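You operate a simulated robot arm through the tools that you are given. There is no shell and no other tool. Be economical: measure what you need, move in short steps, check, and stop when the job is done.

You are at the controls of a simulated two-armed robot. One attempt, no reset.

JOB
Pump the air tank up to 8 bar and open the outlet tap.
Fine: close the drain tap, turn the compressor and starter switches on; at 8 bar turn the starter switch off, then open the outlet.
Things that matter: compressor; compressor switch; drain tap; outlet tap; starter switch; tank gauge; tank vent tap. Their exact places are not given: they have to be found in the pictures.

It is judged by the outcome, as a careful person would: the job done as asked, and still so three seconds after it is handed in. It fails if anything else is knocked over, pushed out of place, dropped, spilled or broken.

ROBOT AND FRAMES
Two 7-joint arms with two-finger parallel grippers on one trunk, on a base that drives. Base frame: it is fixed to the floor where the robot stands at the start and does not move with it; the origin is under the middle of the robot, x ahead of it, y to its left, z up. Lengths are in mm, angles in degrees, forces in N, time in s.
The left shoulder is at the start at [80, 131, 947], the right one opposite. With the tool pointing down near the work surface each hand reaches from about 140 to 720 mm from the robot's upright axis, wherever it stands, measured 20 degrees to its own side. Places, roughly: compressor [900, 0, 600]; compressor switch [1100, 1000, 1300]; drain tap [600, 0, 400]; outlet tap [600, -300, 800]; starter switch [1100, 800, 1200]; tank gauge [700, 300, 800]; tank vent tap [600, 0, 800]. Payload 1.57 kg a hand.
The tool frame of a hand sits at the grasp point between the pads (the TCP): z along the fingers, y along the line on which they close. The tips reach 30 mm beyond it. Largest opening 110 mm; finger width 24, thickness 12; the body of the gripper, 48 by 112 mm, starts 78 mm behind the TCP.
Orientation is that of the tool frame in the base frame, as [roll, pitch, yaw] about the fixed x, y, z axes, in that order (R = Rz(yaw) Ry(pitch) Rx(roll)). With the fingers straight down and closing along the base's y, the tool's x points along the base's -x, its y along +y and its z along -z.

CONTROLS
- The arms move only by the tool apply_moves. It takes "left_steps", "right_steps" or both (then of equal length, played together; a hand with none holds still); each is one flat list of numbers, 7 for each row, row after row: the shift along the base's x, y, z in mm, then the turn, a rotation vector about the base's x, y, z in degrees, then the finger opening in mm, from 0 to 110. In form: [dx, dy, dz, ax, ay, az, fingers, dx, dy, dz, ax, ay, az, fingers, ...]. A call has 1 to 8 rows; each row shifts and turns the commanded pose from where the row before left it. Rows are played at 5 a second. More than 50 mm and 8.6 degrees between two rows, or a gripper value outside its range, and nothing of the call is played. A pose out of reach is approached as far as the arm can. The call stops where the force on the tool passes 90 N (or 10 N more than at its start, if that is more) or the arm is blocked; 0.2 s more then pass. The fingers move at their own pace (about 108 mm/s each) and stop on an object; they squeeze with about 38 N. The grip force told is the motor's: it shows also when the fingers shut on nothing. Time passes only in rows, and 0.2 s behind the last, so rows that do not move let the fingers close. The reply holds the time, the measured pose of the TCP, the force on the tool along the base axes, the opening and the grip force, in the units named above and with some noise, with the torque about the TCP (base axes, N m) and any sound that the robot's microphone picked up.
- Cameras (640 x 400 px; columns grow to the right, rows downward): "scene" is now at [-54.4, -17.8, 1411.2]; the picture's right is [-0.20, -0.98, 0.00], its down [-0.63, 0.13, -0.76] and it looks along [0.75, -0.15, -0.65] (base axes); focal length 262 px, centre (320, 200). "left" rides on the left gripper at [70, -16, -141] in its tool frame; the picture's right is [0.23, 0.97, 0.00], its down [-0.86, 0.20, -0.48] and it looks along [-0.47, 0.11, 0.88] (tool axes); focal length 222 px, centre (320, 200). "right" rides on the right gripper at [70, 16, -141] in its tool frame; the picture's right is [-0.23, 0.97, 0.00], its down [-0.85, -0.20, -0.48] and it looks along [-0.47, -0.11, 0.88] (tool axes); focal length 222 px, centre (320, 200).
- capture(camera): a new picture of that camera. No time passes.
- base_move(legs): drives the robot by 1 to 6 legs, each [ahead, left, turn to the left] in mm, mm and degrees, along the robot's own axes; the way and the turn of a leg run together, so that a leg with both is an arc; at most 1500 mm and 180 degrees a leg. The arms and the cameras ride along, it lands a little off, and it stops where it bumps. It gives what a move gives.
- aim_head(pan, tilt): turns the head with the scene camera to pan (to the left, within 109 degrees either way) and tilt (down, from -29 to 69), counted from straight ahead of the robot. It gives what a move gives.
- pixel_to_xyz(camera, pixels): for up to 12 pixels [column, row] of the newest picture of that camera ("zoom" is the newest enlarged one), the place [x, y, z] in the base frame of the surface seen there, good to about 2 mm. No time passes.
- zoom(camera, box): a new picture of the part [left, top, right, bottom] of that camera's present view, enlarged. No time passes.
- close_job(): hands the job in; it is judged then, once.

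Go step by step. Measure first, check grasps and placings, and put right what went wrong. The budget is 80 turns and 70 pictures, counting those below and the enlarged ones. Unless the task says otherwise, let go and move clear before handing in.

The tools are called after "Emit:" as name(argument=value, ...) on one line, values as JSON. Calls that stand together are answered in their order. apply_moves: Moves the arms, as the interface text tells. Its arguments: {"type":"object","properties":{"left_steps":{"type":"array","items":{"type":"number"}},"right_steps":{"type":"array","items":{"type":"number"}}},"required":[]} The other tools are called the same way: base_move (legs) drives the base; aim_head (pan, tilt) turns the head that bears the scene camera; capture (camera) takes a picture; pixel_to_xyz (camera, pixels) gives the place of the surface under pixels of a picture; zoom (camera, box) takes an enlarged picture of a part of a camera's view; close_job () hands the job in.

At the start:

```text
time_s: 0.0
left_tcp_pos: [605.7, 118.8, 932.6]
left_orientation: [-179.9, -0.1, 180.0]
left_contact_force: [-0.1, 0.4, 1.1]
left_ft_torque: [0.01, -0.01, 0.01]
left_width: 109.8
left_grip_force: 0.1
right_tcp_pos: [476.8, -399.6, 989.0]
right_orientation: [-179.9, 0.1, -180.0]
right_contact_force: [1.1, -0.6, -0.6]
right_ft_torque: [-0.01, 0.02, 0.02]
right_width: 109.8
right_grip_force: 0.1
robot x, y, heading: [-0.1, -2.9, -0.0]
head pan, tilt: [-11.3, 40.2]
```

scene: 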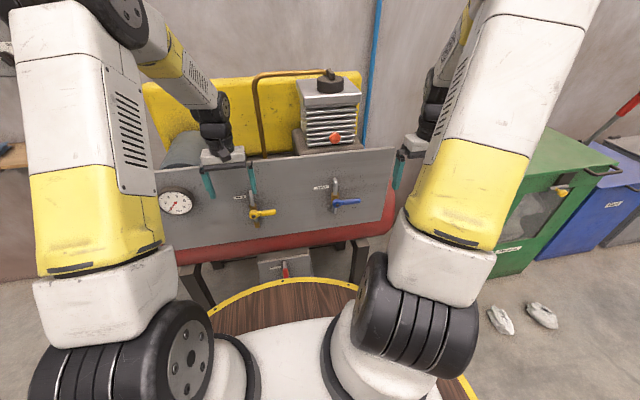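
right: 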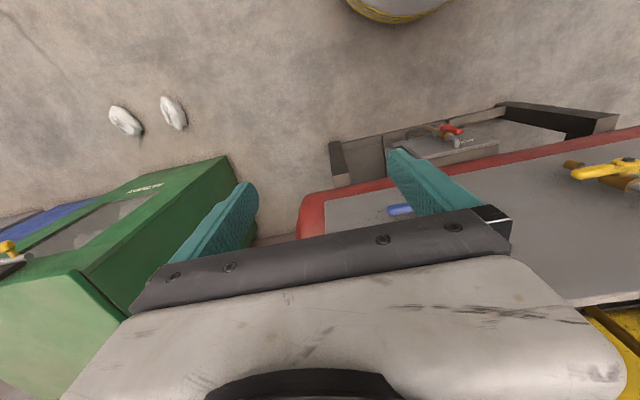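
left: 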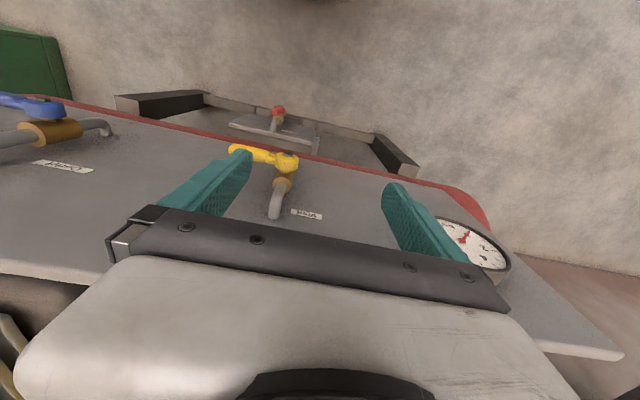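

The scene shows the gauge (175,203), yellow vent tap (260,213), blue outlet tap (340,202), and red drain tap (286,268). I zoom on these for detail and look left for the switches.

Emit:
zoom(camera="scene", box=[150, 160, 390, 310])

Emit:
pixel_to_xyz(camera="scene", pixels=[[286, 268], [285, 275], [260, 213], [252, 213], [270, 211], [340, 202], [355, 201], [335, 202], [175, 203], [300, 220], [335, 138], [270, 268]])

Emit:
zoom(camera="left", box=[200, 80, 360, 180])

Emit:
aim_head(pan=45, tilt=10)

Emit:
capture(camera="scene")

```text
2.67 times, centred on (270, 235) of scene
```

zoom: 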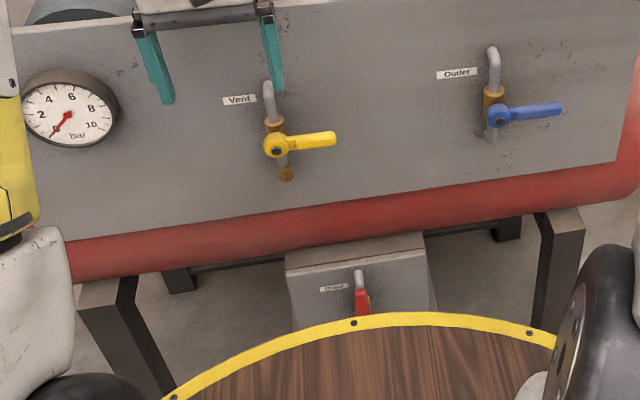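

```text
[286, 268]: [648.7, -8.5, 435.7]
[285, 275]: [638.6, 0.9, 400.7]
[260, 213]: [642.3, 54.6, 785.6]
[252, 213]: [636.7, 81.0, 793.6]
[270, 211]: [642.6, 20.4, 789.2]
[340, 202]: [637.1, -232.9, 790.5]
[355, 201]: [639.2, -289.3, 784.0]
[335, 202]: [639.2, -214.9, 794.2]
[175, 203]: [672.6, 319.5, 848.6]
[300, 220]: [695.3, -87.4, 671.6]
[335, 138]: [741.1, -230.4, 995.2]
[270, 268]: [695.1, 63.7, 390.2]
```

```text
4.00 times, centred on (280, 130) of left
```

zoom: 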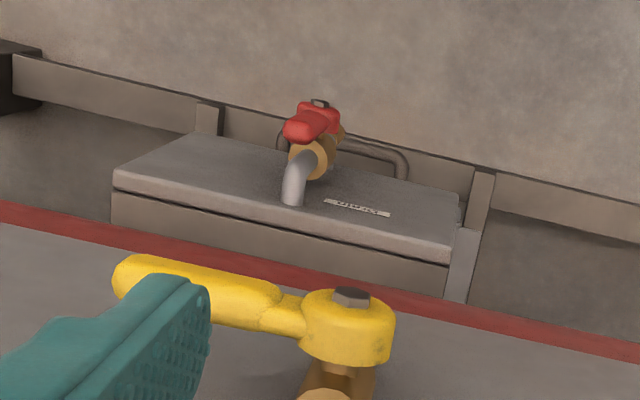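

```text
time_s: 1.3
left_tcp_pos: [606.8, 117.4, 933.5]
left_orientation: [-179.9, 0.1, -180.0]
left_contact_force: [0.7, 0.7, 0.6]
left_ft_torque: [-0.02, -0.01, -0.03]
left_width: 110.1
left_grip_force: 0.2
right_tcp_pos: [476.1, -399.1, 988.8]
right_orientation: [-179.9, 0.0, 180.0]
right_contact_force: [-0.8, -0.1, -0.8]
right_ft_torque: [-0.01, 0.02, 0.0]
right_width: 110.1
right_grip_force: 0.1
robot x, y, heading: [-4.8, -1.4, 0.1]
head pan, tilt: [45.0, 10.0]
```

```text
64 pictures are left
```

scene: 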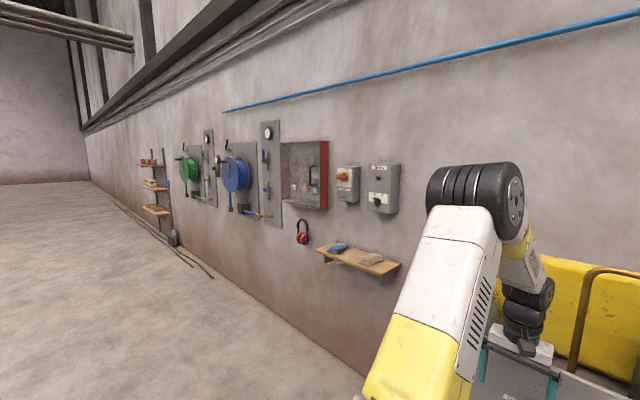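

The wall at the left shows a red/yellow rotary switch (345,178) and a grey box (383,188). I zoom in and measure them.

Emit:
zoom(camera="scene", box=[320, 150, 416, 210])

Emit:
pixel_to_xyz(camera="scene", pixels=[[343, 177], [338, 195], [378, 200], [383, 181], [392, 208], [384, 168], [335, 250], [385, 270], [420, 220], [350, 168], [355, 195], [345, 245]])

```text
6.67 times, centred on (368, 180) of scene
```

zoom: 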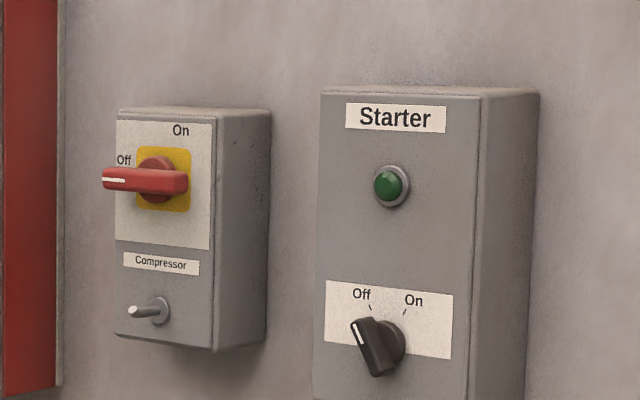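

```text
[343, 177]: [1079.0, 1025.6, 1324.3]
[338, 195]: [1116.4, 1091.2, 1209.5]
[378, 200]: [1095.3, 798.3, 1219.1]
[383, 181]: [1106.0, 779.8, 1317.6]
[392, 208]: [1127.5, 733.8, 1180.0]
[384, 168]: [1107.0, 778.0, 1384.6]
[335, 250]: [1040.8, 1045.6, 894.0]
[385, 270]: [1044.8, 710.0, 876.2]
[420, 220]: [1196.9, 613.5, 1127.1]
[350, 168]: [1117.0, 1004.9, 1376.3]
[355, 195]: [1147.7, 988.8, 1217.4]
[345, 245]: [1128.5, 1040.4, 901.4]
```

Vent and outlet handles lie across their pipes (closed); compressor handle points left at Off, starter knob at Off. I need a better look at the drain tap, so I back off a little and look down at it.

Emit:
base_move(legs=[[-350, 0, 0]])

Emit:
aim_head(pan=0, tilt=40)

Emit:
capture(camera="scene")

```text
time_s: 3.5
left_tcp_pos: [264.1, 115.3, 932.6]
left_orientation: [180.0, 0.0, 179.8]
left_contact_force: [0.9, 0.2, -0.2]
left_ft_torque: [0.0, 0.0, 0.02]
left_width: 110.3
left_grip_force: 0.1
right_tcp_pos: [134.9, -400.0, 988.5]
right_orientation: [-179.9, 0.1, 179.8]
right_contact_force: [-0.1, 0.8, 0.6]
right_ft_torque: [0.0, 0.06, 0.01]
right_width: 110.1
right_grip_force: 0.1
robot x, y, heading: [-338.2, 0.1, -0.1]
head pan, tilt: [45.0, 10.0]
```

```text
time_s: 4.6
left_tcp_pos: [266.2, 116.6, 933.3]
left_orientation: [179.9, 0.0, 179.8]
left_contact_force: [-0.3, -0.7, 0.5]
left_ft_torque: [0.01, 0.0, 0.03]
left_width: 110.1
left_grip_force: 0.2
right_tcp_pos: [133.6, -400.5, 987.9]
right_orientation: [-179.9, -0.1, 179.8]
right_contact_force: [0.4, 0.7, 0.7]
right_ft_torque: [0.0, 0.0, 0.02]
right_width: 110.2
right_grip_force: 0.0
robot x, y, heading: [-342.0, 1.9, 0.1]
head pan, tilt: [0.0, 40.0]
```

```text
62 pictures are left
```

scene: 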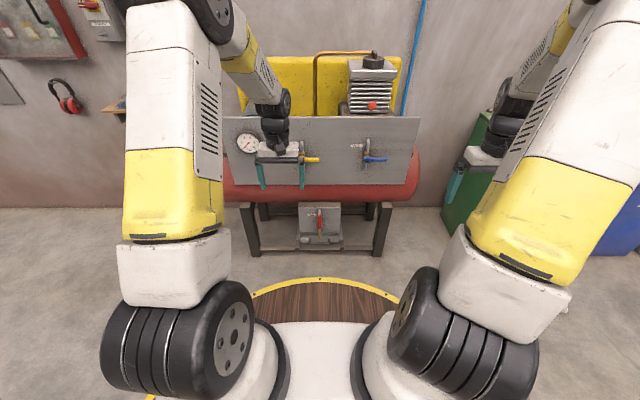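

The drain tap is now clear at (320,220). I zoom in and measure it.

Emit:
zoom(camera="scene", box=[272, 190, 368, 250])

Emit:
pixel_to_xyz(camera="zoom", pixels=[[320, 145], [320, 175], [315, 200], [316, 225], [320, 255], [320, 290], [318, 130], [250, 200], [250, 100], [400, 250]])

Emit:
pixel_to_xyz(camera="scene", pixels=[[320, 280], [320, 300], [255, 295], [400, 295], [388, 210], [245, 215], [320, 195]])

```text
6.67 times, centred on (320, 220) of scene
```

zoom: 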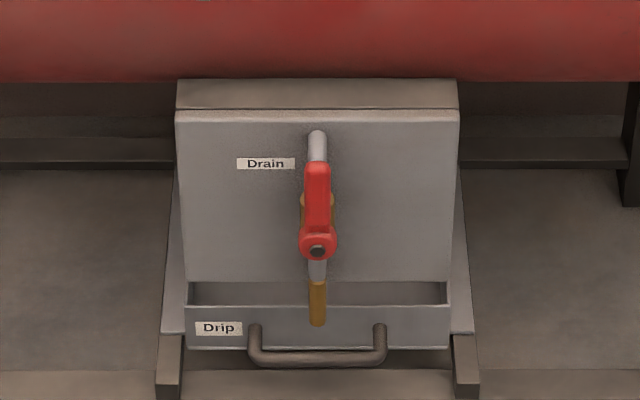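

```text
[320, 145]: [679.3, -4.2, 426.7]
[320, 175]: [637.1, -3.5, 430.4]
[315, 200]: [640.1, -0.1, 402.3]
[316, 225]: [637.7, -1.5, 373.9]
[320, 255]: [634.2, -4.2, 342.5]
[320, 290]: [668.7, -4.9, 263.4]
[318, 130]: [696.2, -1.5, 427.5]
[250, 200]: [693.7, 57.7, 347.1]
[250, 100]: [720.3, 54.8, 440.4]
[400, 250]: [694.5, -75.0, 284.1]
```

```text
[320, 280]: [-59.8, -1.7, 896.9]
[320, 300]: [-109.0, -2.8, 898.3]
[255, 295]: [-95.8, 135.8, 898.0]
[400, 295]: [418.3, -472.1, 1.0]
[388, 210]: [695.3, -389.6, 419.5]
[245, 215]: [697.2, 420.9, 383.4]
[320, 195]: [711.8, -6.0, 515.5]
```

The drain handle points straight up along its pipe (open); its pivot is about (634,-3,350) and its tip is at z≈435. I'll lower and tilt the left hand forward with closed fingers, to push the handle clockwise.

Emit:
apply_moves(left_steps=[0, 0, -45, 0, -7.5, 0, 0, 0, 0, -45, 0, -7.5, 0, 0, 0, 0, -45, 0, -7.5, 0, 0, 0, 0, -45, 0, -7.5, 0, 0, 0, 0, -45, 0, -7.5, 0, 0, 0, 0, -45, 0, -7.5, 0, 0, 0, 0, -45, 0, 0, 0, 0, 0, 0, -45, 0, 0, 0, 0])

Emit:
apply_moves(left_steps=[0, -20, -45, 0, 0, 0, 0, 0, -20, -45, 0, 0, 0, 0, 0, -20, -45, 0, 0, 0, 0])

Emit:
capture(camera="scene")

```text
time_s: 6.4
left_tcp_pos: [265.2, 115.6, 574.4]
left_orientation: [179.7, 45.1, 179.6]
left_contact_force: [-0.4, -0.3, 0.3]
left_ft_torque: [0.0, 0.01, 0.06]
left_width: 0.2
left_grip_force: 21.3
right_tcp_pos: [133.1, -401.5, 988.7]
right_orientation: [-179.9, 0.0, 179.8]
right_contact_force: [0.5, 0.4, 0.8]
right_ft_torque: [0.04, -0.03, 0.02]
right_width: 110.0
right_grip_force: 0.1
robot x, y, heading: [-340.5, 4.8, -0.2]
head pan, tilt: [0.0, 40.0]
```

```text
time_s: 7.2
left_tcp_pos: [268.6, 54.4, 435.6]
left_orientation: [179.7, 45.0, 179.7]
left_contact_force: [-0.4, -0.2, 0.2]
left_ft_torque: [-0.01, 0.02, 0.02]
left_width: 0.0
left_grip_force: 21.0
right_tcp_pos: [133.8, -401.1, 989.9]
right_orientation: [-179.9, -0.1, 179.9]
right_contact_force: [0.1, -0.4, -0.2]
right_ft_torque: [-0.03, 0.02, -0.02]
right_width: 110.0
right_grip_force: 0.1
robot x, y, heading: [-340.4, 0.9, -0.3]
head pan, tilt: [0.0, 40.0]
```

```text
60 pictures are left
```

scene: 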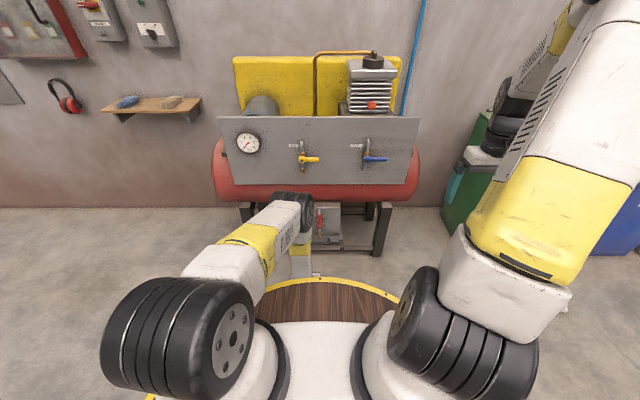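

The left hand reaches the low pose well. I drive ahead 300 mm and check with the left camera.

Emit:
base_move(legs=[[290, 0, 0]])

Emit:
capture(camera="left")

Emit:
capture(camera="scene")

```text
time_s: 9.2
left_tcp_pos: [556.9, 50.8, 435.5]
left_orientation: [179.9, 45.0, 179.4]
left_contact_force: [0.1, -0.2, 0.0]
left_ft_torque: [-0.04, -0.01, 0.0]
left_width: 0.2
left_grip_force: 21.1
right_tcp_pos: [420.1, -405.0, 988.5]
right_orientation: [-180.0, 0.0, 179.7]
right_contact_force: [-0.3, -1.0, 0.5]
right_ft_torque: [-0.01, -0.04, -0.01]
right_width: 109.9
right_grip_force: 0.1
robot x, y, heading: [-56.4, -0.8, -0.6]
head pan, tilt: [0.0, 40.0]
```

```text
59 pictures are left
```

left: 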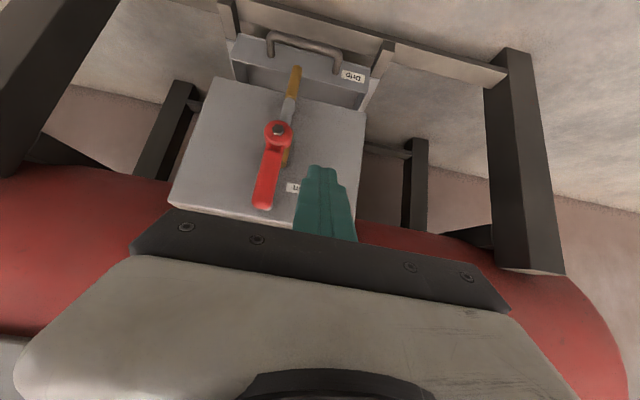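

```text
58 pictures are left
```

scene: 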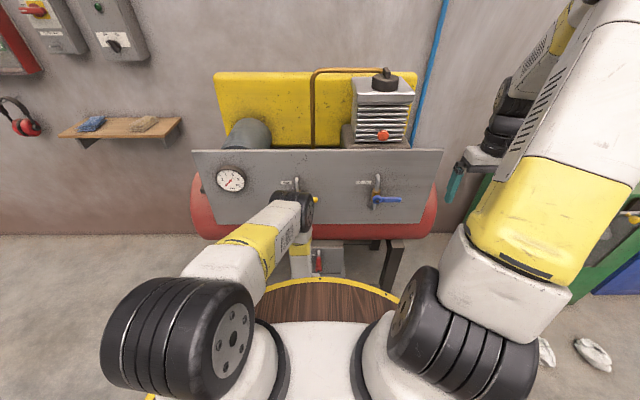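

The finger is left of the red handle in the left picture (handle from (278,130) to (262,205), finger tip (315,170)). I check the wrist's clearance and the handle's points.

Emit:
pixel_to_xyz(camera="left", pixels=[[278, 130], [270, 165], [262, 205], [255, 195], [276, 195], [315, 170], [325, 195]])

Emit:
pixel_to_xyz(camera="scene", pixels=[[305, 205], [290, 195], [312, 215], [317, 200], [300, 240]])

```text
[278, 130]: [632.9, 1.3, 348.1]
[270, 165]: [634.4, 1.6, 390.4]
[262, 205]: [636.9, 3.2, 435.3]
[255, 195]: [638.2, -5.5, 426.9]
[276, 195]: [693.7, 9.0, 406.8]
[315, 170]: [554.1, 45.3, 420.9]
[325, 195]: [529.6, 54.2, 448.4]
```

```text
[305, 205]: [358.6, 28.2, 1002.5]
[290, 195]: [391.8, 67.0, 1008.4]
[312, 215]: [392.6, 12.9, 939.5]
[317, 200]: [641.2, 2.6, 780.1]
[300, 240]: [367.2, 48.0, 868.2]
```

The handle lies at y≈1 and the finger at y≈51; the wrist is clear of the panel. I advance to x≈626, then sweep the handle clockwise in an arc.

Emit:
apply_moves(left_steps=[35, -3, -3, 0, 0, 0, 0, 35, -5, -3, 0, 0, 0, 0, 0, -20, 0, 0, 0, 0, 0, 0, -20, 2, 0, 0, 0, 0, 0, -17, -2, 0, 0, 0, 0, 0, -17, -6, 0, 0, 0, 0])

Emit:
capture(camera="left")

```text
time_s: 10.6
left_tcp_pos: [625.1, -32.7, 425.4]
left_orientation: [179.7, 45.1, 179.5]
left_contact_force: [0.1, -1.2, -0.5]
left_ft_torque: [0.02, 0.0, 0.03]
left_width: 0.0
left_grip_force: 21.4
right_tcp_pos: [421.0, -402.7, 989.1]
right_orientation: [-179.9, 0.0, 179.6]
right_contact_force: [0.3, -1.0, -0.1]
right_ft_torque: [-0.05, 0.0, 0.01]
right_width: 110.0
right_grip_force: 0.1
robot x, y, heading: [-56.2, 0.0, -0.2]
head pan, tilt: [0.0, 40.0]
```

```text
57 pictures are left
```

left: 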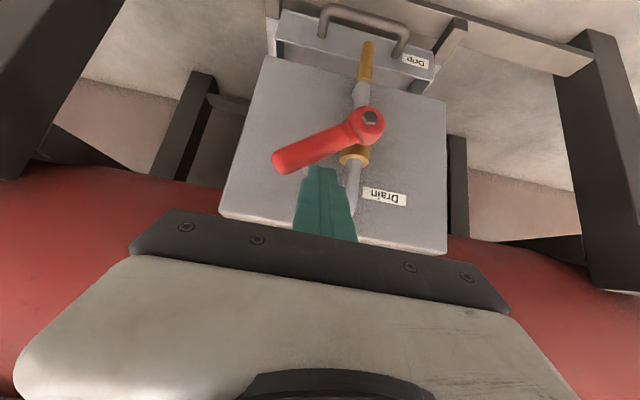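

The handle is moving clockwise, already past halfway (it runs from (368,122) to (280,162)). I continue the arc down.

Emit:
apply_moves(left_steps=[0, -14, -10, 0, 0, 0, 0, 0, -10, -13, 0, 0, 0, 0, 0, -6, -13, 0, 0, 0, 0, 0, 0, -7, 0, 0, 0, 0])

Emit:
capture(camera="left")

```text
time_s: 11.6
left_tcp_pos: [624.7, -56.6, 401.1]
left_orientation: [179.8, 44.9, 179.5]
left_contact_force: [0.0, 0.3, 0.4]
left_ft_torque: [0.03, -0.04, 0.01]
left_width: 0.0
left_grip_force: 21.2
left hand out of reach, approached as far as the arm can: row 3, 4
right_tcp_pos: [420.2, -404.4, 987.4]
right_orientation: [-179.9, 0.1, 179.6]
right_contact_force: [-1.1, -1.0, 0.8]
right_ft_torque: [-0.02, -0.01, -0.01]
right_width: 109.9
right_grip_force: 0.1
robot x, y, heading: [-51.6, -1.8, -0.2]
head pan, tilt: [0.0, 40.0]
```

```text
56 pictures are left
```

left: 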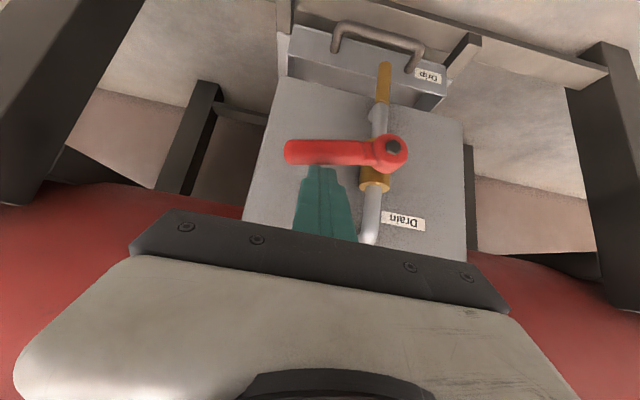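

The arm is at its reach limit and the handle needs about 12° more. I pull the hand back, drive the base 70 mm closer and press on.

Emit:
apply_moves(left_steps=[-35, 0, 8, 0, 0, 0, 0, -35, 0, 4, 0, 0, 0, 0])

Emit:
base_move(legs=[[70, 0, 0]])

```text
time_s: 12.2
left_tcp_pos: [554.5, -57.1, 413.9]
left_orientation: [179.8, 45.0, 179.5]
left_contact_force: [0.6, 0.5, -0.3]
left_ft_torque: [0.01, 0.0, -0.02]
left_width: 0.0
left_grip_force: 20.8
right_tcp_pos: [420.0, -404.5, 989.2]
right_orientation: [-179.9, 0.0, 179.6]
right_contact_force: [-0.7, -0.1, 0.0]
right_ft_torque: [0.0, 0.01, 0.02]
right_width: 109.7
right_grip_force: 0.1
robot x, y, heading: [-53.1, 0.6, -0.2]
head pan, tilt: [0.0, 40.0]
```

```text
time_s: 13.2
left_tcp_pos: [623.2, -58.8, 412.8]
left_orientation: [179.8, 44.9, 179.4]
left_contact_force: [-0.4, 0.2, -0.8]
left_ft_torque: [0.01, 0.01, -0.01]
left_width: 0.0
left_grip_force: 22.0
right_tcp_pos: [487.9, -405.9, 987.9]
right_orientation: [-179.9, 0.0, 179.5]
right_contact_force: [-0.8, 0.1, 0.6]
right_ft_torque: [-0.01, -0.01, 0.0]
right_width: 109.9
right_grip_force: 0.1
robot x, y, heading: [18.7, -1.9, -0.4]
head pan, tilt: [0.0, 40.0]
```

The hand is back over the handle with spare reach. I press down in small steps.

Emit:
apply_moves(left_steps=[0, -3, -12, 0, 0, 0, 0, 0, -2, -8, 0, 0, 0, 0, 0, 0, -6, 0, 0, 0, 0, 0, 0, -4, 0, 0, 0, 0])

Emit:
capture(camera="left")

```text
time_s: 14.2
left_tcp_pos: [622.8, -63.5, 386.0]
left_orientation: [179.8, 45.0, 179.4]
left_contact_force: [-0.2, 0.0, -0.6]
left_ft_torque: [0.0, -0.01, 0.0]
left_width: 0.2
left_grip_force: 21.2
left hand out of reach, approached as far as the arm can: row 4
right_tcp_pos: [488.1, -406.8, 987.6]
right_orientation: [-179.9, 0.0, 179.6]
right_contact_force: [0.4, -0.1, 0.2]
right_ft_torque: [0.0, 0.02, -0.02]
right_width: 109.8
right_grip_force: 0.0
robot x, y, heading: [15.1, -1.0, -0.4]
head pan, tilt: [0.0, 40.0]
```

```text
55 pictures are left
```

left: 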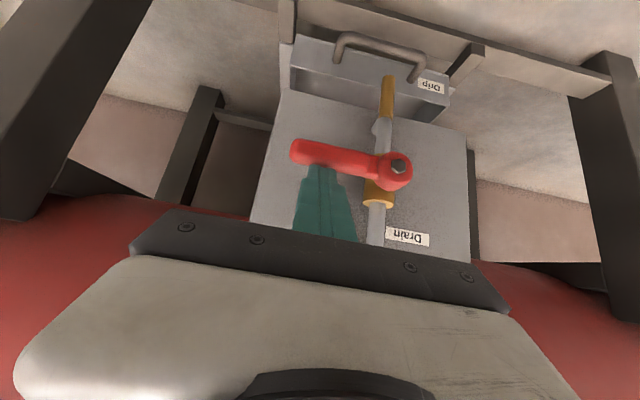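

The handle now looks about square to the pipe; I measure its axis: pivot (399,167), handle (300,150).

Emit:
pixel_to_xyz(camera="left", pixels=[[399, 167], [380, 167], [350, 158], [330, 154], [300, 150], [386, 90], [376, 215]])

Emit:
zoom(camera="left", box=[270, 100, 430, 200])

```text
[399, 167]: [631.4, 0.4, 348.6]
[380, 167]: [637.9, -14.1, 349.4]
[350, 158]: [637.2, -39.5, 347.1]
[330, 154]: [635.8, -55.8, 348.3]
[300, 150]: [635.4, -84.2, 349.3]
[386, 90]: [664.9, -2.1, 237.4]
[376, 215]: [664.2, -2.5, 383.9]
```

```text
4.00 times, centred on (350, 150) of left
```

zoom: 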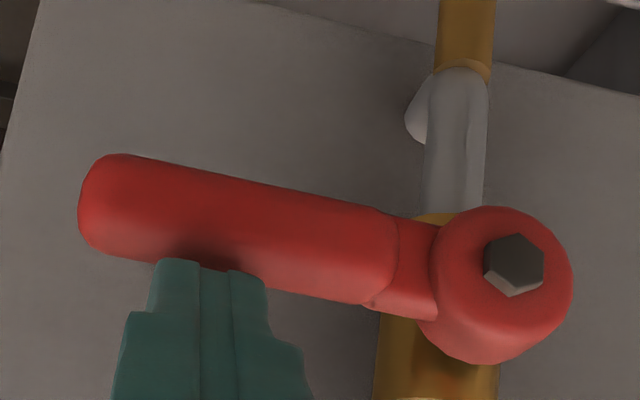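

The handle is horizontal (z≈349 at both ends), so the drain is closed. I back the hand off, drive back and left toward the switches.

Emit:
apply_moves(left_steps=[-30, 0, 15, 0, 0, 0, 0, -40, 0, 10, 0, 0, 0, 0, -40, 0, 10, 0, 0, 0, 0])

Emit:
base_move(legs=[[-420, 0, 0]])

Emit:
apply_moves(left_steps=[0, 30, 48, 0, 0, 0, 0, 0, 30, 48, 0, 0, 0, 0, 0, 30, 48, 0, 0, 0, 0, 0, 30, 48, 0, 0, 0, 0, 0, 20, 48, 0, 0, 0, 0, 0, 20, 48, 0, -4, 0, 0, 0, 10, 48, 0, -4, 0, 0, 0, 10, 48, 0, -4, 0, 0])

Emit:
apply_moves(left_steps=[0, 10, 48, 0, -5, 0, 0, 0, 10, 48, 0, -5, 0, 0, 0, 0, 48, 0, -6, 0, 0, 0, 0, 48, 0, -6, 0, 0, 0, 0, 48, 0, -6, 0, 0, 0, 0, 48, 0, -5, 0, 0, 0, 0, 48, 0, 0, 0, 0, 0, 0, 48, 0, 0, 0, 0])

Emit:
aim_head(pan=10, tilt=30)

Emit:
capture(camera="scene")

```text
time_s: 15.0
left_tcp_pos: [512.7, -62.0, 422.0]
left_orientation: [179.8, 45.0, 179.6]
left_contact_force: [-0.6, -0.4, 0.2]
left_ft_torque: [-0.01, 0.0, -0.02]
left_width: 0.0
left_grip_force: 21.0
right_tcp_pos: [488.8, -405.7, 987.6]
right_orientation: [-179.9, 0.0, 179.5]
right_contact_force: [-0.4, -0.3, -0.5]
right_ft_torque: [0.0, -0.01, 0.02]
right_width: 109.8
right_grip_force: 0.0
robot x, y, heading: [14.9, 1.6, -0.6]
head pan, tilt: [0.0, 40.0]
```

```text
time_s: 17.6
left_tcp_pos: [86.3, -60.5, 420.7]
left_orientation: [179.8, 45.1, 179.0]
left_contact_force: [-0.4, -0.3, 0.8]
left_ft_torque: [0.02, -0.01, -0.04]
left_width: 0.0
left_grip_force: 21.8
right_tcp_pos: [60.2, -403.0, 989.5]
right_orientation: [-179.9, 0.0, 179.2]
right_contact_force: [-0.1, 0.5, -0.4]
right_ft_torque: [-0.01, 0.01, -0.02]
right_width: 109.8
right_grip_force: 0.1
robot x, y, heading: [-411.4, 3.4, -0.8]
head pan, tilt: [0.0, 40.0]
```

```text
refused: row 1 steps farther than a row can; nothing moved
```

```text
time_s: 19.5
left_tcp_pos: [142.2, -66.6, 817.5]
left_orientation: [-131.0, 83.6, -130.0]
left_contact_force: [0.3, -0.3, 0.6]
left_ft_torque: [0.02, -0.09, 0.02]
left_width: 0.1
left_grip_force: 21.3
right_tcp_pos: [61.2, -403.0, 985.9]
right_orientation: [-180.0, -0.2, 179.2]
right_contact_force: [0.8, 0.1, 0.4]
right_ft_torque: [-0.04, 0.06, 0.02]
right_width: 110.1
right_grip_force: 0.1
robot x, y, heading: [-407.7, 3.1, -0.8]
head pan, tilt: [0.0, 40.0]
stopped in row 8 (left hand): the arm was blocked; the commanded pose is now the measured one
```

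```text
time_s: 20.2
left_tcp_pos: [143.5, -68.2, 817.9]
left_orientation: [-130.2, 83.4, -129.3]
left_contact_force: [0.2, -0.4, 0.3]
left_ft_torque: [0.0, 0.03, -0.01]
left_width: 0.0
left_grip_force: 21.5
right_tcp_pos: [63.5, -403.3, 986.6]
right_orientation: [180.0, -0.1, 179.2]
right_contact_force: [0.9, 0.3, 0.0]
right_ft_torque: [0.0, -0.03, 0.03]
right_width: 110.2
right_grip_force: 0.1
robot x, y, heading: [-409.6, 2.9, -0.7]
head pan, tilt: [10.0, 30.0]
```

```text
53 pictures are left
```

scene: 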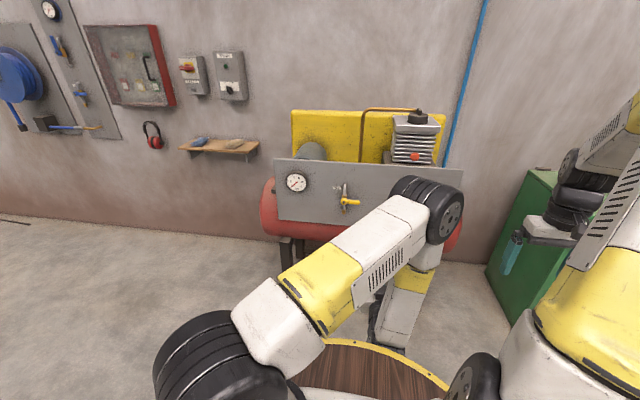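

The left forearm got blocked while rising near the robot's own body; the hand now points forward. I move it forward and left, then up.

Emit:
apply_moves(left_steps=[20, 40, 0, 0, 0, 0, 0, 20, 40, 0, 0, 0, 0, 0, 10, 45, 0, 0, 0, 0, 0, 0, 45, 10, 0, 0, 0, 0, 0, 30, 35, 0, 0, 0, 0, 0, 20, 40, 0, 0, 0, 0, 0, 0, 45, 0, 0, 0, 0, 0, 0, 45, 0, 0, 0, 0])

Emit:
base_move(legs=[[0, 780, 0.7]])

Emit:
capture(camera="scene")

```text
time_s: 22.0
left_tcp_pos: [191.3, 153.8, 992.1]
left_orientation: [-134.5, 83.3, -133.8]
left_contact_force: [-0.5, -1.0, 0.3]
left_ft_torque: [-0.03, -0.06, 0.03]
left_width: 0.1
left_grip_force: 20.9
left hand out of reach, approached as far as the arm can: row 8
right_tcp_pos: [60.2, -402.6, 988.2]
right_orientation: [-180.0, 0.0, 179.3]
right_contact_force: [0.4, 0.5, -0.5]
right_ft_torque: [0.01, 0.01, 0.04]
right_width: 110.0
right_grip_force: 0.0
robot x, y, heading: [-413.7, 1.0, -0.8]
head pan, tilt: [10.0, 30.0]
```

```text
time_s: 26.2
left_tcp_pos: [195.5, 933.1, 991.9]
left_orientation: [-134.2, 83.3, -132.8]
left_contact_force: [-0.6, -0.5, 0.3]
left_ft_torque: [-0.01, -0.02, -0.03]
left_width: 0.4
left_grip_force: 21.4
right_tcp_pos: [71.9, 376.2, 988.0]
right_orientation: [-179.9, 0.0, 179.9]
right_contact_force: [0.3, 0.3, 0.9]
right_ft_torque: [0.01, 0.0, 0.02]
right_width: 110.0
right_grip_force: 0.0
robot x, y, heading: [-402.6, 774.6, 0.0]
head pan, tilt: [10.0, 30.0]
```

```text
52 pictures are left
```

scene: 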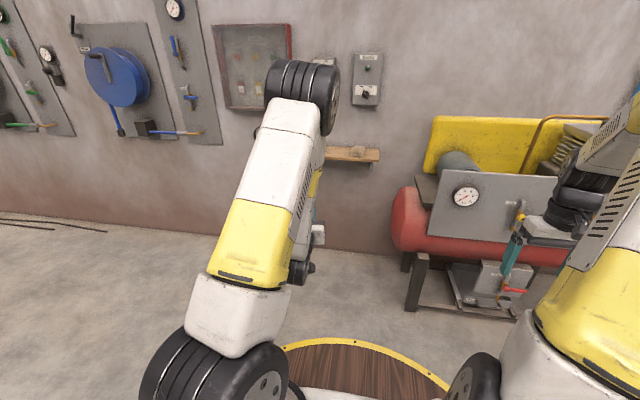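

The left hand hit its limit in its folded pose. I try stretching it forward and up.

Emit:
apply_moves(left_steps=[30, 0, 30, 0, 0, 0, 0, 30, 0, 30, 0, 0, 0, 0, 20, 0, 40, 0, 0, 0, 0, 0, 0, 40, 0, 0, 0, 0, 0, 0, 40, 0, 0, 0, 0])

Emit:
capture(camera="scene")

```text
time_s: 27.4
left_tcp_pos: [275.5, 933.1, 1170.1]
left_orientation: [-134.7, 83.3, -133.3]
left_contact_force: [0.3, 0.3, 0.6]
left_ft_torque: [-0.02, 0.0, 0.06]
left_width: 0.0
left_grip_force: 21.7
right_tcp_pos: [72.2, 376.2, 988.1]
right_orientation: [-179.9, 0.0, 179.9]
right_contact_force: [1.2, 0.4, -0.2]
right_ft_torque: [0.02, -0.01, -0.01]
right_width: 109.7
right_grip_force: 0.1
robot x, y, heading: [-404.8, 776.9, -0.1]
head pan, tilt: [10.0, 30.0]
```

```text
51 pictures are left
```

scene: 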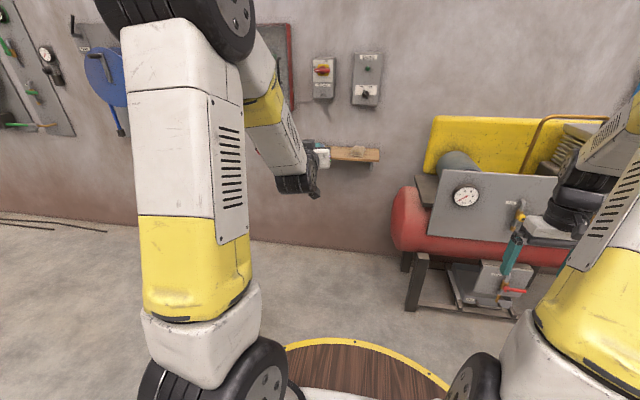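

The hand is now at z 1170 and both switches and the gauge are in view. I zoom on the switches and measure.

Emit:
zoom(camera="scene", box=[296, 45, 392, 105])

Emit:
pixel_to_xyz(camera="zoom", pixels=[[115, 162], [150, 162], [180, 160], [165, 145], [210, 165], [150, 240], [460, 330], [440, 310], [480, 350], [400, 330], [450, 270], [200, 230]])

```text
6.67 times, centred on (344, 75) of scene
```

zoom: 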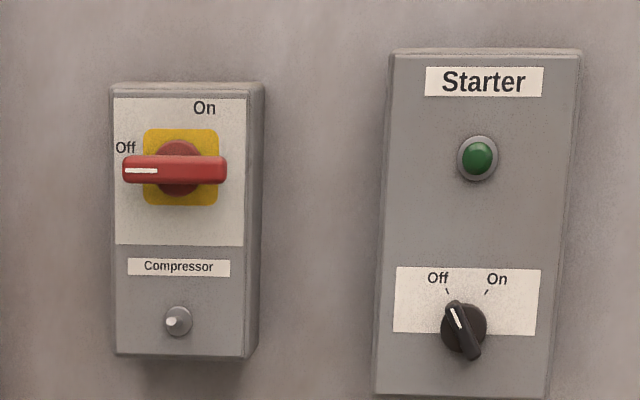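

```text
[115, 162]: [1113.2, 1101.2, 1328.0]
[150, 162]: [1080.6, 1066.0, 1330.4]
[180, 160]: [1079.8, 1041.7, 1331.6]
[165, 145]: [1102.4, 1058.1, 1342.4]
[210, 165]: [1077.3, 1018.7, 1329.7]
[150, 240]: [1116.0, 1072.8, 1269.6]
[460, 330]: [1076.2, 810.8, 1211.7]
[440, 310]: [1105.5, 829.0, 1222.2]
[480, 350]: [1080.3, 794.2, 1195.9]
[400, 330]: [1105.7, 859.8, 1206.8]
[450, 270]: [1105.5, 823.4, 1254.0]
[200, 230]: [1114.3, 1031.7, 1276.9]
```

The compressor handle is an 85 mm bar, pivot ≈(1078,1045,1328), pointing left; the starter pivot is ≈(1077,808,1211), pointing up-left. I tuck the right hand back, raise the left hand to z≈1300 and drive toward the wall.

Emit:
apply_moves(left_steps=[0, 0, 45, 0, 0, 0, 0, 0, 0, 45, 0, 0, 0, 0, 0, 0, 35, 0, 0, 0, 0, 0, 0, 0, 0, 0, 0, 0], right_steps=[-40, 0, 0, 0, 0, 0, 100, -40, 0, 0, 0, 0, 0, 100, -40, 0, 0, 0, 0, 0, 100, -40, 0, 0, 0, 0, 0, 100])

Emit:
base_move(legs=[[0, 140, 0], [680, 0, 0]])

Emit:
capture(camera="left")

Emit:
capture(camera="scene")

```text
time_s: 28.4
left_tcp_pos: [274.8, 933.6, 1295.5]
left_orientation: [-134.4, 83.4, -133.0]
left_contact_force: [0.9, 0.1, -0.6]
left_ft_torque: [0.02, 0.02, 0.0]
left_width: 0.0
left_grip_force: 20.9
right_tcp_pos: [-88.9, 378.1, 987.3]
right_orientation: [-179.9, 0.1, 179.9]
right_contact_force: [0.6, -0.5, 0.6]
right_ft_torque: [0.0, 0.01, 0.02]
right_width: 99.9
right_grip_force: 0.0
robot x, y, heading: [-405.3, 773.3, -0.2]
head pan, tilt: [10.0, 30.0]
```

```text
time_s: 33.0
left_tcp_pos: [954.4, 1067.8, 1296.4]
left_orientation: [-134.1, 83.2, -133.1]
left_contact_force: [-0.5, -0.4, 0.7]
left_ft_torque: [0.02, 0.02, -0.03]
left_width: 0.1
left_grip_force: 21.3
right_tcp_pos: [588.1, 513.2, 988.8]
right_orientation: [-179.8, 0.1, 179.6]
right_contact_force: [-0.1, 0.5, 0.2]
right_ft_torque: [-0.02, 0.01, -0.01]
right_width: 100.3
right_grip_force: 0.1
robot x, y, heading: [273.2, 908.6, -0.4]
head pan, tilt: [10.0, 30.0]
```

```text
49 pictures are left
```

left: 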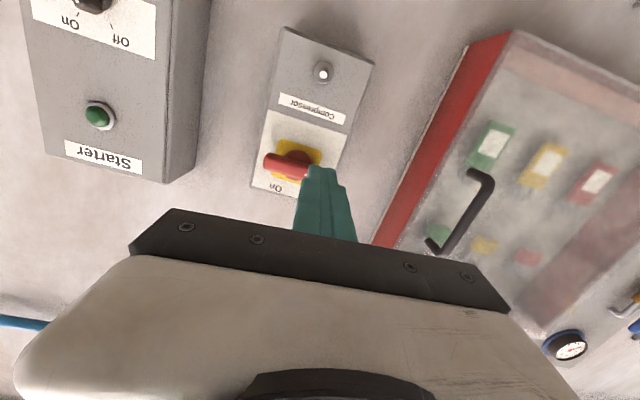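

```text
48 pictures are left
```

scene: 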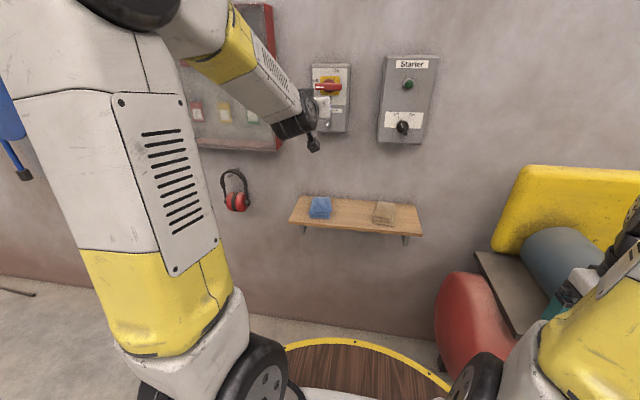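

Both switches are in view. I measure the handle again up close.

Emit:
zoom(camera="scene", box=[296, 60, 360, 100])

Emit:
pixel_to_xyz(camera="scene", pixels=[[317, 86], [340, 87], [330, 86], [328, 124], [402, 128]])

Emit:
pixel_to_xyz(camera="left", pixels=[[270, 167], [290, 167], [305, 172], [290, 178], [290, 157], [322, 72]])

```text
10.00 times, centred on (328, 80) of scene
```

zoom: 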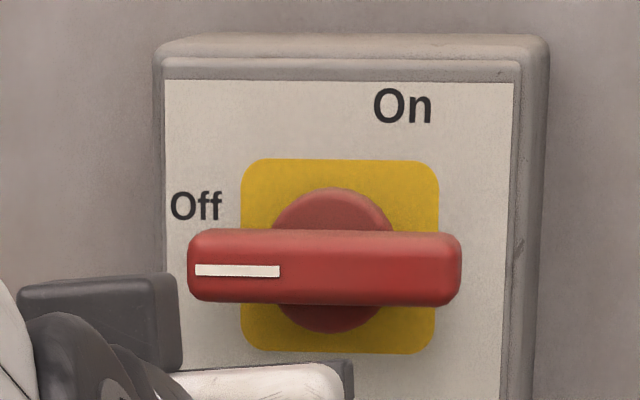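

```text
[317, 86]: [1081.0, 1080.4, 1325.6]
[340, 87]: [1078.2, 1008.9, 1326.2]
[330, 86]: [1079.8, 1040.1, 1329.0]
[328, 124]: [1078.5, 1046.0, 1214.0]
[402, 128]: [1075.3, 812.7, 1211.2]
```

```text
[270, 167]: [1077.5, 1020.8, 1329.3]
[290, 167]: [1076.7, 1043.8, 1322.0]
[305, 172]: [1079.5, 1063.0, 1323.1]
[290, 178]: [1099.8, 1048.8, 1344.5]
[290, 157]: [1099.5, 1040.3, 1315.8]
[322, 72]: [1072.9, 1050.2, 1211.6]
```

Pivot ≈(1079,1045,1327), and the closed fingers lie below the bar's left end. I drive 95 mm nearer and then creep in.

Emit:
base_move(legs=[[90, 0, 0.4]])

```text
time_s: 34.1
left_tcp_pos: [1042.6, 1072.1, 1296.2]
left_orientation: [-134.0, 83.3, -132.6]
left_contact_force: [-0.1, -0.5, 0.9]
left_ft_torque: [-0.06, 0.0, 0.02]
left_width: 0.0
left_grip_force: 21.1
right_tcp_pos: [680.5, 514.6, 989.4]
right_orientation: [-179.9, 0.0, 179.9]
right_contact_force: [0.2, 0.7, 0.4]
right_ft_torque: [-0.01, 0.02, -0.01]
right_width: 100.0
right_grip_force: 0.1
robot x, y, heading: [366.5, 911.2, 0.0]
head pan, tilt: [10.0, 30.0]
```

The hand is at (1043,1072,1296). I go in 21 mm and sweep the bar's left end up and over.

Emit:
apply_moves(left_steps=[21, 4, 0, 0, 0, 0, 0, 0, 2, 12, 0, 0, 0, 0, 0, 3, 12, 0, 0, 0, 0, 0, 1, 12, 0, 0, 0, 0, 0, -3, 12, 0, 0, 0, 0, 0, -6, 9, 0, 0, 0, 0, 0, -6, 6, 0, 0, 0, 0])

Emit:
capture(camera="left")

Emit:
zoom(camera="scene", box=[280, 30, 440, 130])

```text
time_s: 35.8
left_tcp_pos: [1063.2, 1070.1, 1357.1]
left_orientation: [-135.3, 83.1, -133.6]
left_contact_force: [-3.7, 10.2, -10.7]
left_ft_torque: [0.26, 0.13, 0.12]
left_width: 0.0
left_grip_force: 21.5
right_tcp_pos: [680.4, 515.4, 989.1]
right_orientation: [-179.9, 0.0, -180.0]
right_contact_force: [0.4, 0.0, -0.2]
right_ft_torque: [0.0, 0.02, 0.02]
right_width: 99.7
right_grip_force: 0.0
robot x, y, heading: [366.1, 916.0, -0.0]
head pan, tilt: [10.0, 30.0]
```

```text
46 pictures are left
```

left: 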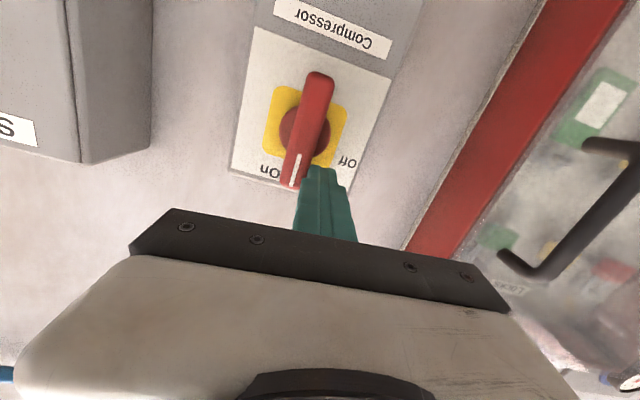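

```text
4.00 times, centred on (360, 80) of scene
```

zoom: 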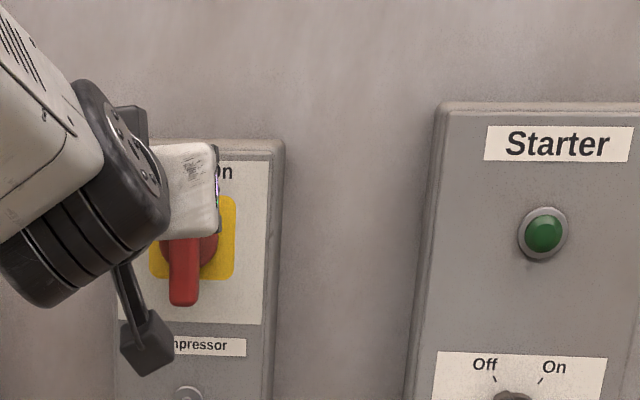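

The bar is now near vertical, with contact force at its stop. I back the hand out and look.

Emit:
apply_moves(left_steps=[0, 8, 0, 0, 0, 0, 0, -40, 5, -10, 0, 0, 0, 0, -45, 0, -30, 0, 0, 0, 0, -45, -20, -30, 0, 0, 0, 0, -10, -40, -30, 0, 0, 0, 0, 0, -40, -30, 0, 0, 0, 0])

Emit:
zoom(camera="scene", box=[280, 30, 440, 130])

Emit:
capture(camera="left")

```text
refused: row 3 steps farther than a row can; nothing moved
```

```text
4.00 times, centred on (360, 80) of scene
```

zoom: 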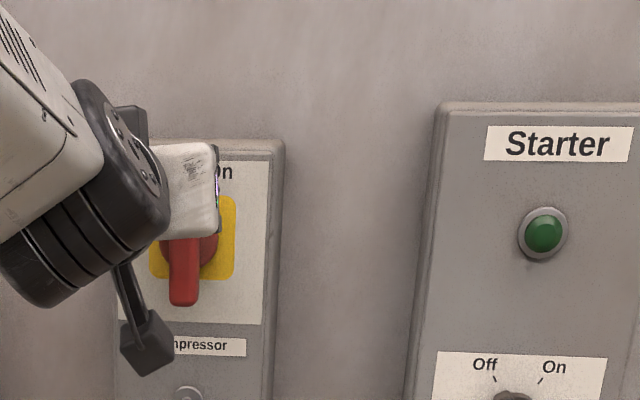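

```text
43 pictures are left
```

left: 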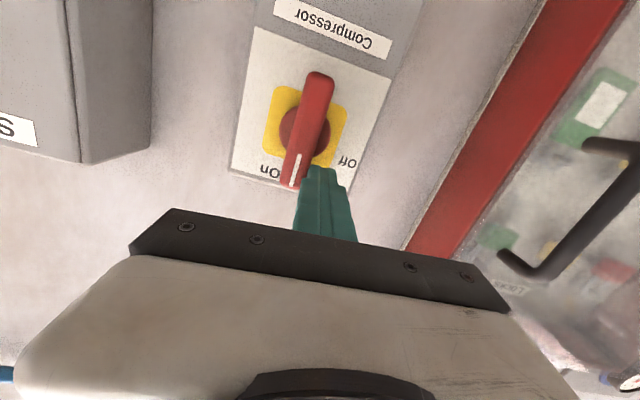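

That call was refused for step size; I back out with smaller steps.

Emit:
apply_moves(left_steps=[0, 8, 0, 0, 0, 0, 0, -35, 5, -5, 0, 0, 0, 0, -40, -10, -20, 0, 0, 0, 0, -30, -25, -25, 0, 0, 0, 0, 0, -40, -25, 0, 0, 0, 0, 0, -40, -25, 0, 0, 0, 0, 0, -40, -20, 0, 0, 0, 0, 0, -40, -10, 0, 0, 0, 0])

Emit:
capture(camera="scene")

Emit:
capture(camera="left")

```text
time_s: 37.5
left_tcp_pos: [957.2, 885.5, 1230.4]
left_orientation: [-133.8, 83.2, -132.3]
left_contact_force: [-0.6, 0.7, 0.4]
left_ft_torque: [0.0, 0.02, -0.02]
left_width: 0.0
left_grip_force: 21.1
right_tcp_pos: [680.6, 514.5, 988.0]
right_orientation: [-179.9, 0.0, -179.8]
right_contact_force: [-0.1, 0.6, -0.5]
right_ft_torque: [0.01, -0.01, 0.01]
right_width: 99.8
right_grip_force: 0.1
robot x, y, heading: [362.0, 911.6, 0.2]
head pan, tilt: [10.0, 30.0]
```

```text
42 pictures are left
```

scene: 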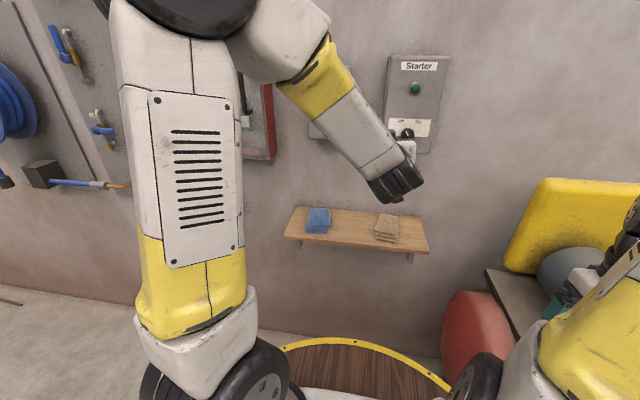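

```text
41 pictures are left
```

left: 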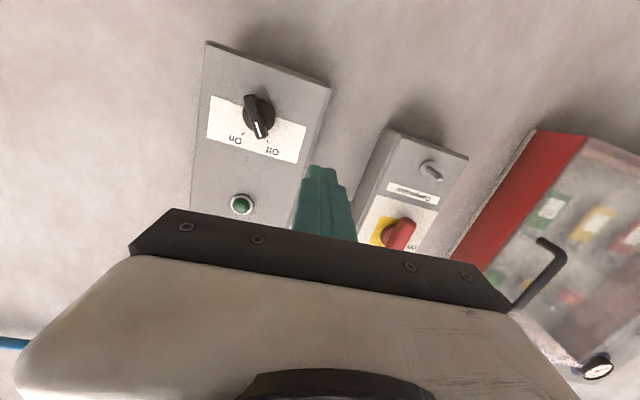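

I zoom on the compressor handle at (398,232) to confirm On, and on the starter knob at (258,115).

Emit:
zoom(camera="left", box=[344, 140, 472, 260])

Emit:
zoom(camera="left", box=[200, 70, 328, 150])

Emit:
pixel_to_xyz(camera="zoom", pixels=[[260, 130], [285, 215], [300, 310], [315, 330], [220, 230], [290, 270]])

```text
3.33 times, centred on (408, 200) of left
```

zoom: 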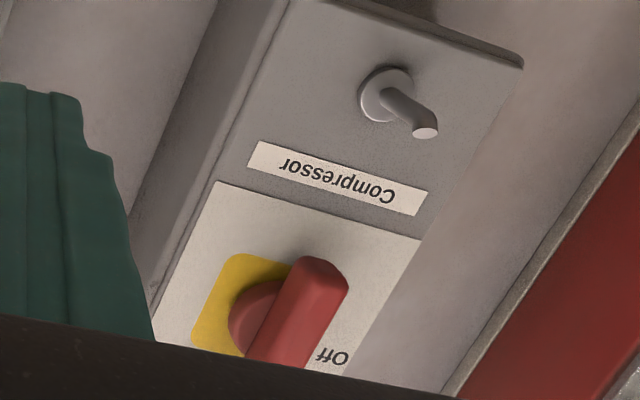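

```text
5.00 times, centred on (264, 110) of left
```

zoom: 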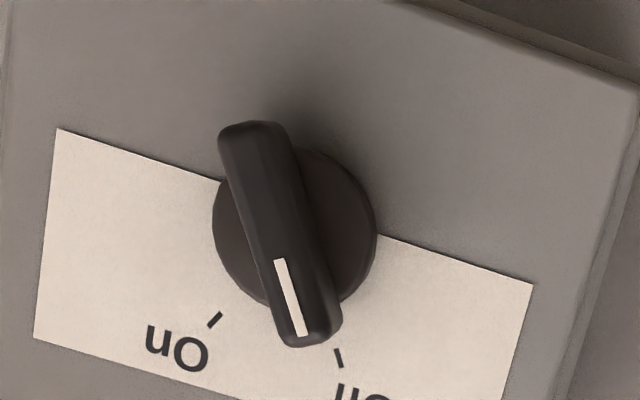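

```text
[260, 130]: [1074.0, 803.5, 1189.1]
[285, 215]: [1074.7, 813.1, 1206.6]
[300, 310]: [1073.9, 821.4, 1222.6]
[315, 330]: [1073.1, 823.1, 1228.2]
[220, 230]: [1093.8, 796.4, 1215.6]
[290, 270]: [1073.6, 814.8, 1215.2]
```

The compressor bar is vertical (On). The starter bar runs from (803.5,1189) to (823,1228), 27° left of upright, so I align the open fingers across it in front of the knob.

Emit:
apply_moves(left_steps=[0, -24, -7, -7.3, 0, 0, 50, 0, -24, -7, -7.3, 0, 0, 50, 10, -24, -6, -7.4, 0, 0, 50, 30, 0, 0, 0, 0, 0, 50])

Emit:
capture(camera="left")

Emit:
aim_head(pan=-45, tilt=40)

Emit:
capture(camera="scene")

```text
time_s: 38.5
left_tcp_pos: [997.3, 812.1, 1208.2]
left_orientation: [-100.5, 62.5, -100.0]
left_contact_force: [-0.4, -0.2, 0.4]
left_ft_torque: [0.02, 0.03, -0.04]
left_width: 50.2
left_grip_force: 0.1
right_tcp_pos: [679.1, 514.6, 988.7]
right_orientation: [-179.9, 0.0, -179.9]
right_contact_force: [-0.8, 0.4, 0.1]
right_ft_torque: [0.0, -0.02, -0.03]
right_width: 100.1
right_grip_force: 0.1
robot x, y, heading: [361.7, 916.1, -0.0]
head pan, tilt: [10.0, 30.0]
```

```text
38 pictures are left
```

left: 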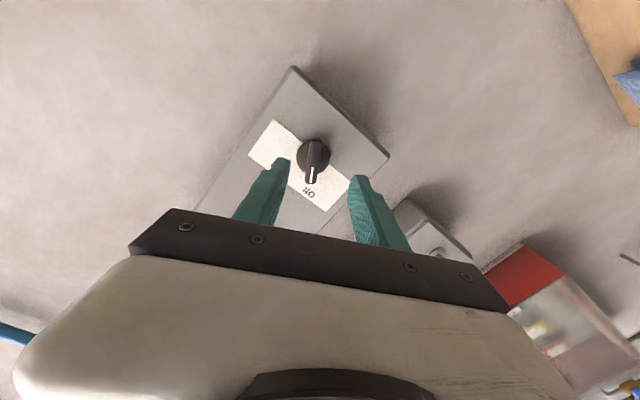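

```text
time_s: 39.8
left_tcp_pos: [998.0, 812.9, 1208.1]
left_orientation: [-100.4, 62.7, -99.9]
left_contact_force: [-0.1, 0.4, -0.3]
left_ft_torque: [-0.01, -0.01, 0.01]
left_width: 50.1
left_grip_force: 0.1
right_tcp_pos: [680.0, 514.3, 987.4]
right_orientation: [-179.9, 0.0, 180.0]
right_contact_force: [-0.1, 0.0, 0.0]
right_ft_torque: [0.02, -0.01, 0.02]
right_width: 99.9
right_grip_force: 0.0
robot x, y, heading: [364.5, 917.4, 0.1]
head pan, tilt: [-45.0, 40.0]
```

```text
37 pictures are left
```

scene: 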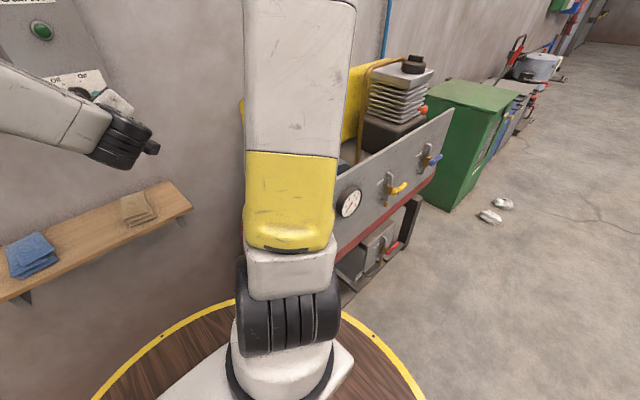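

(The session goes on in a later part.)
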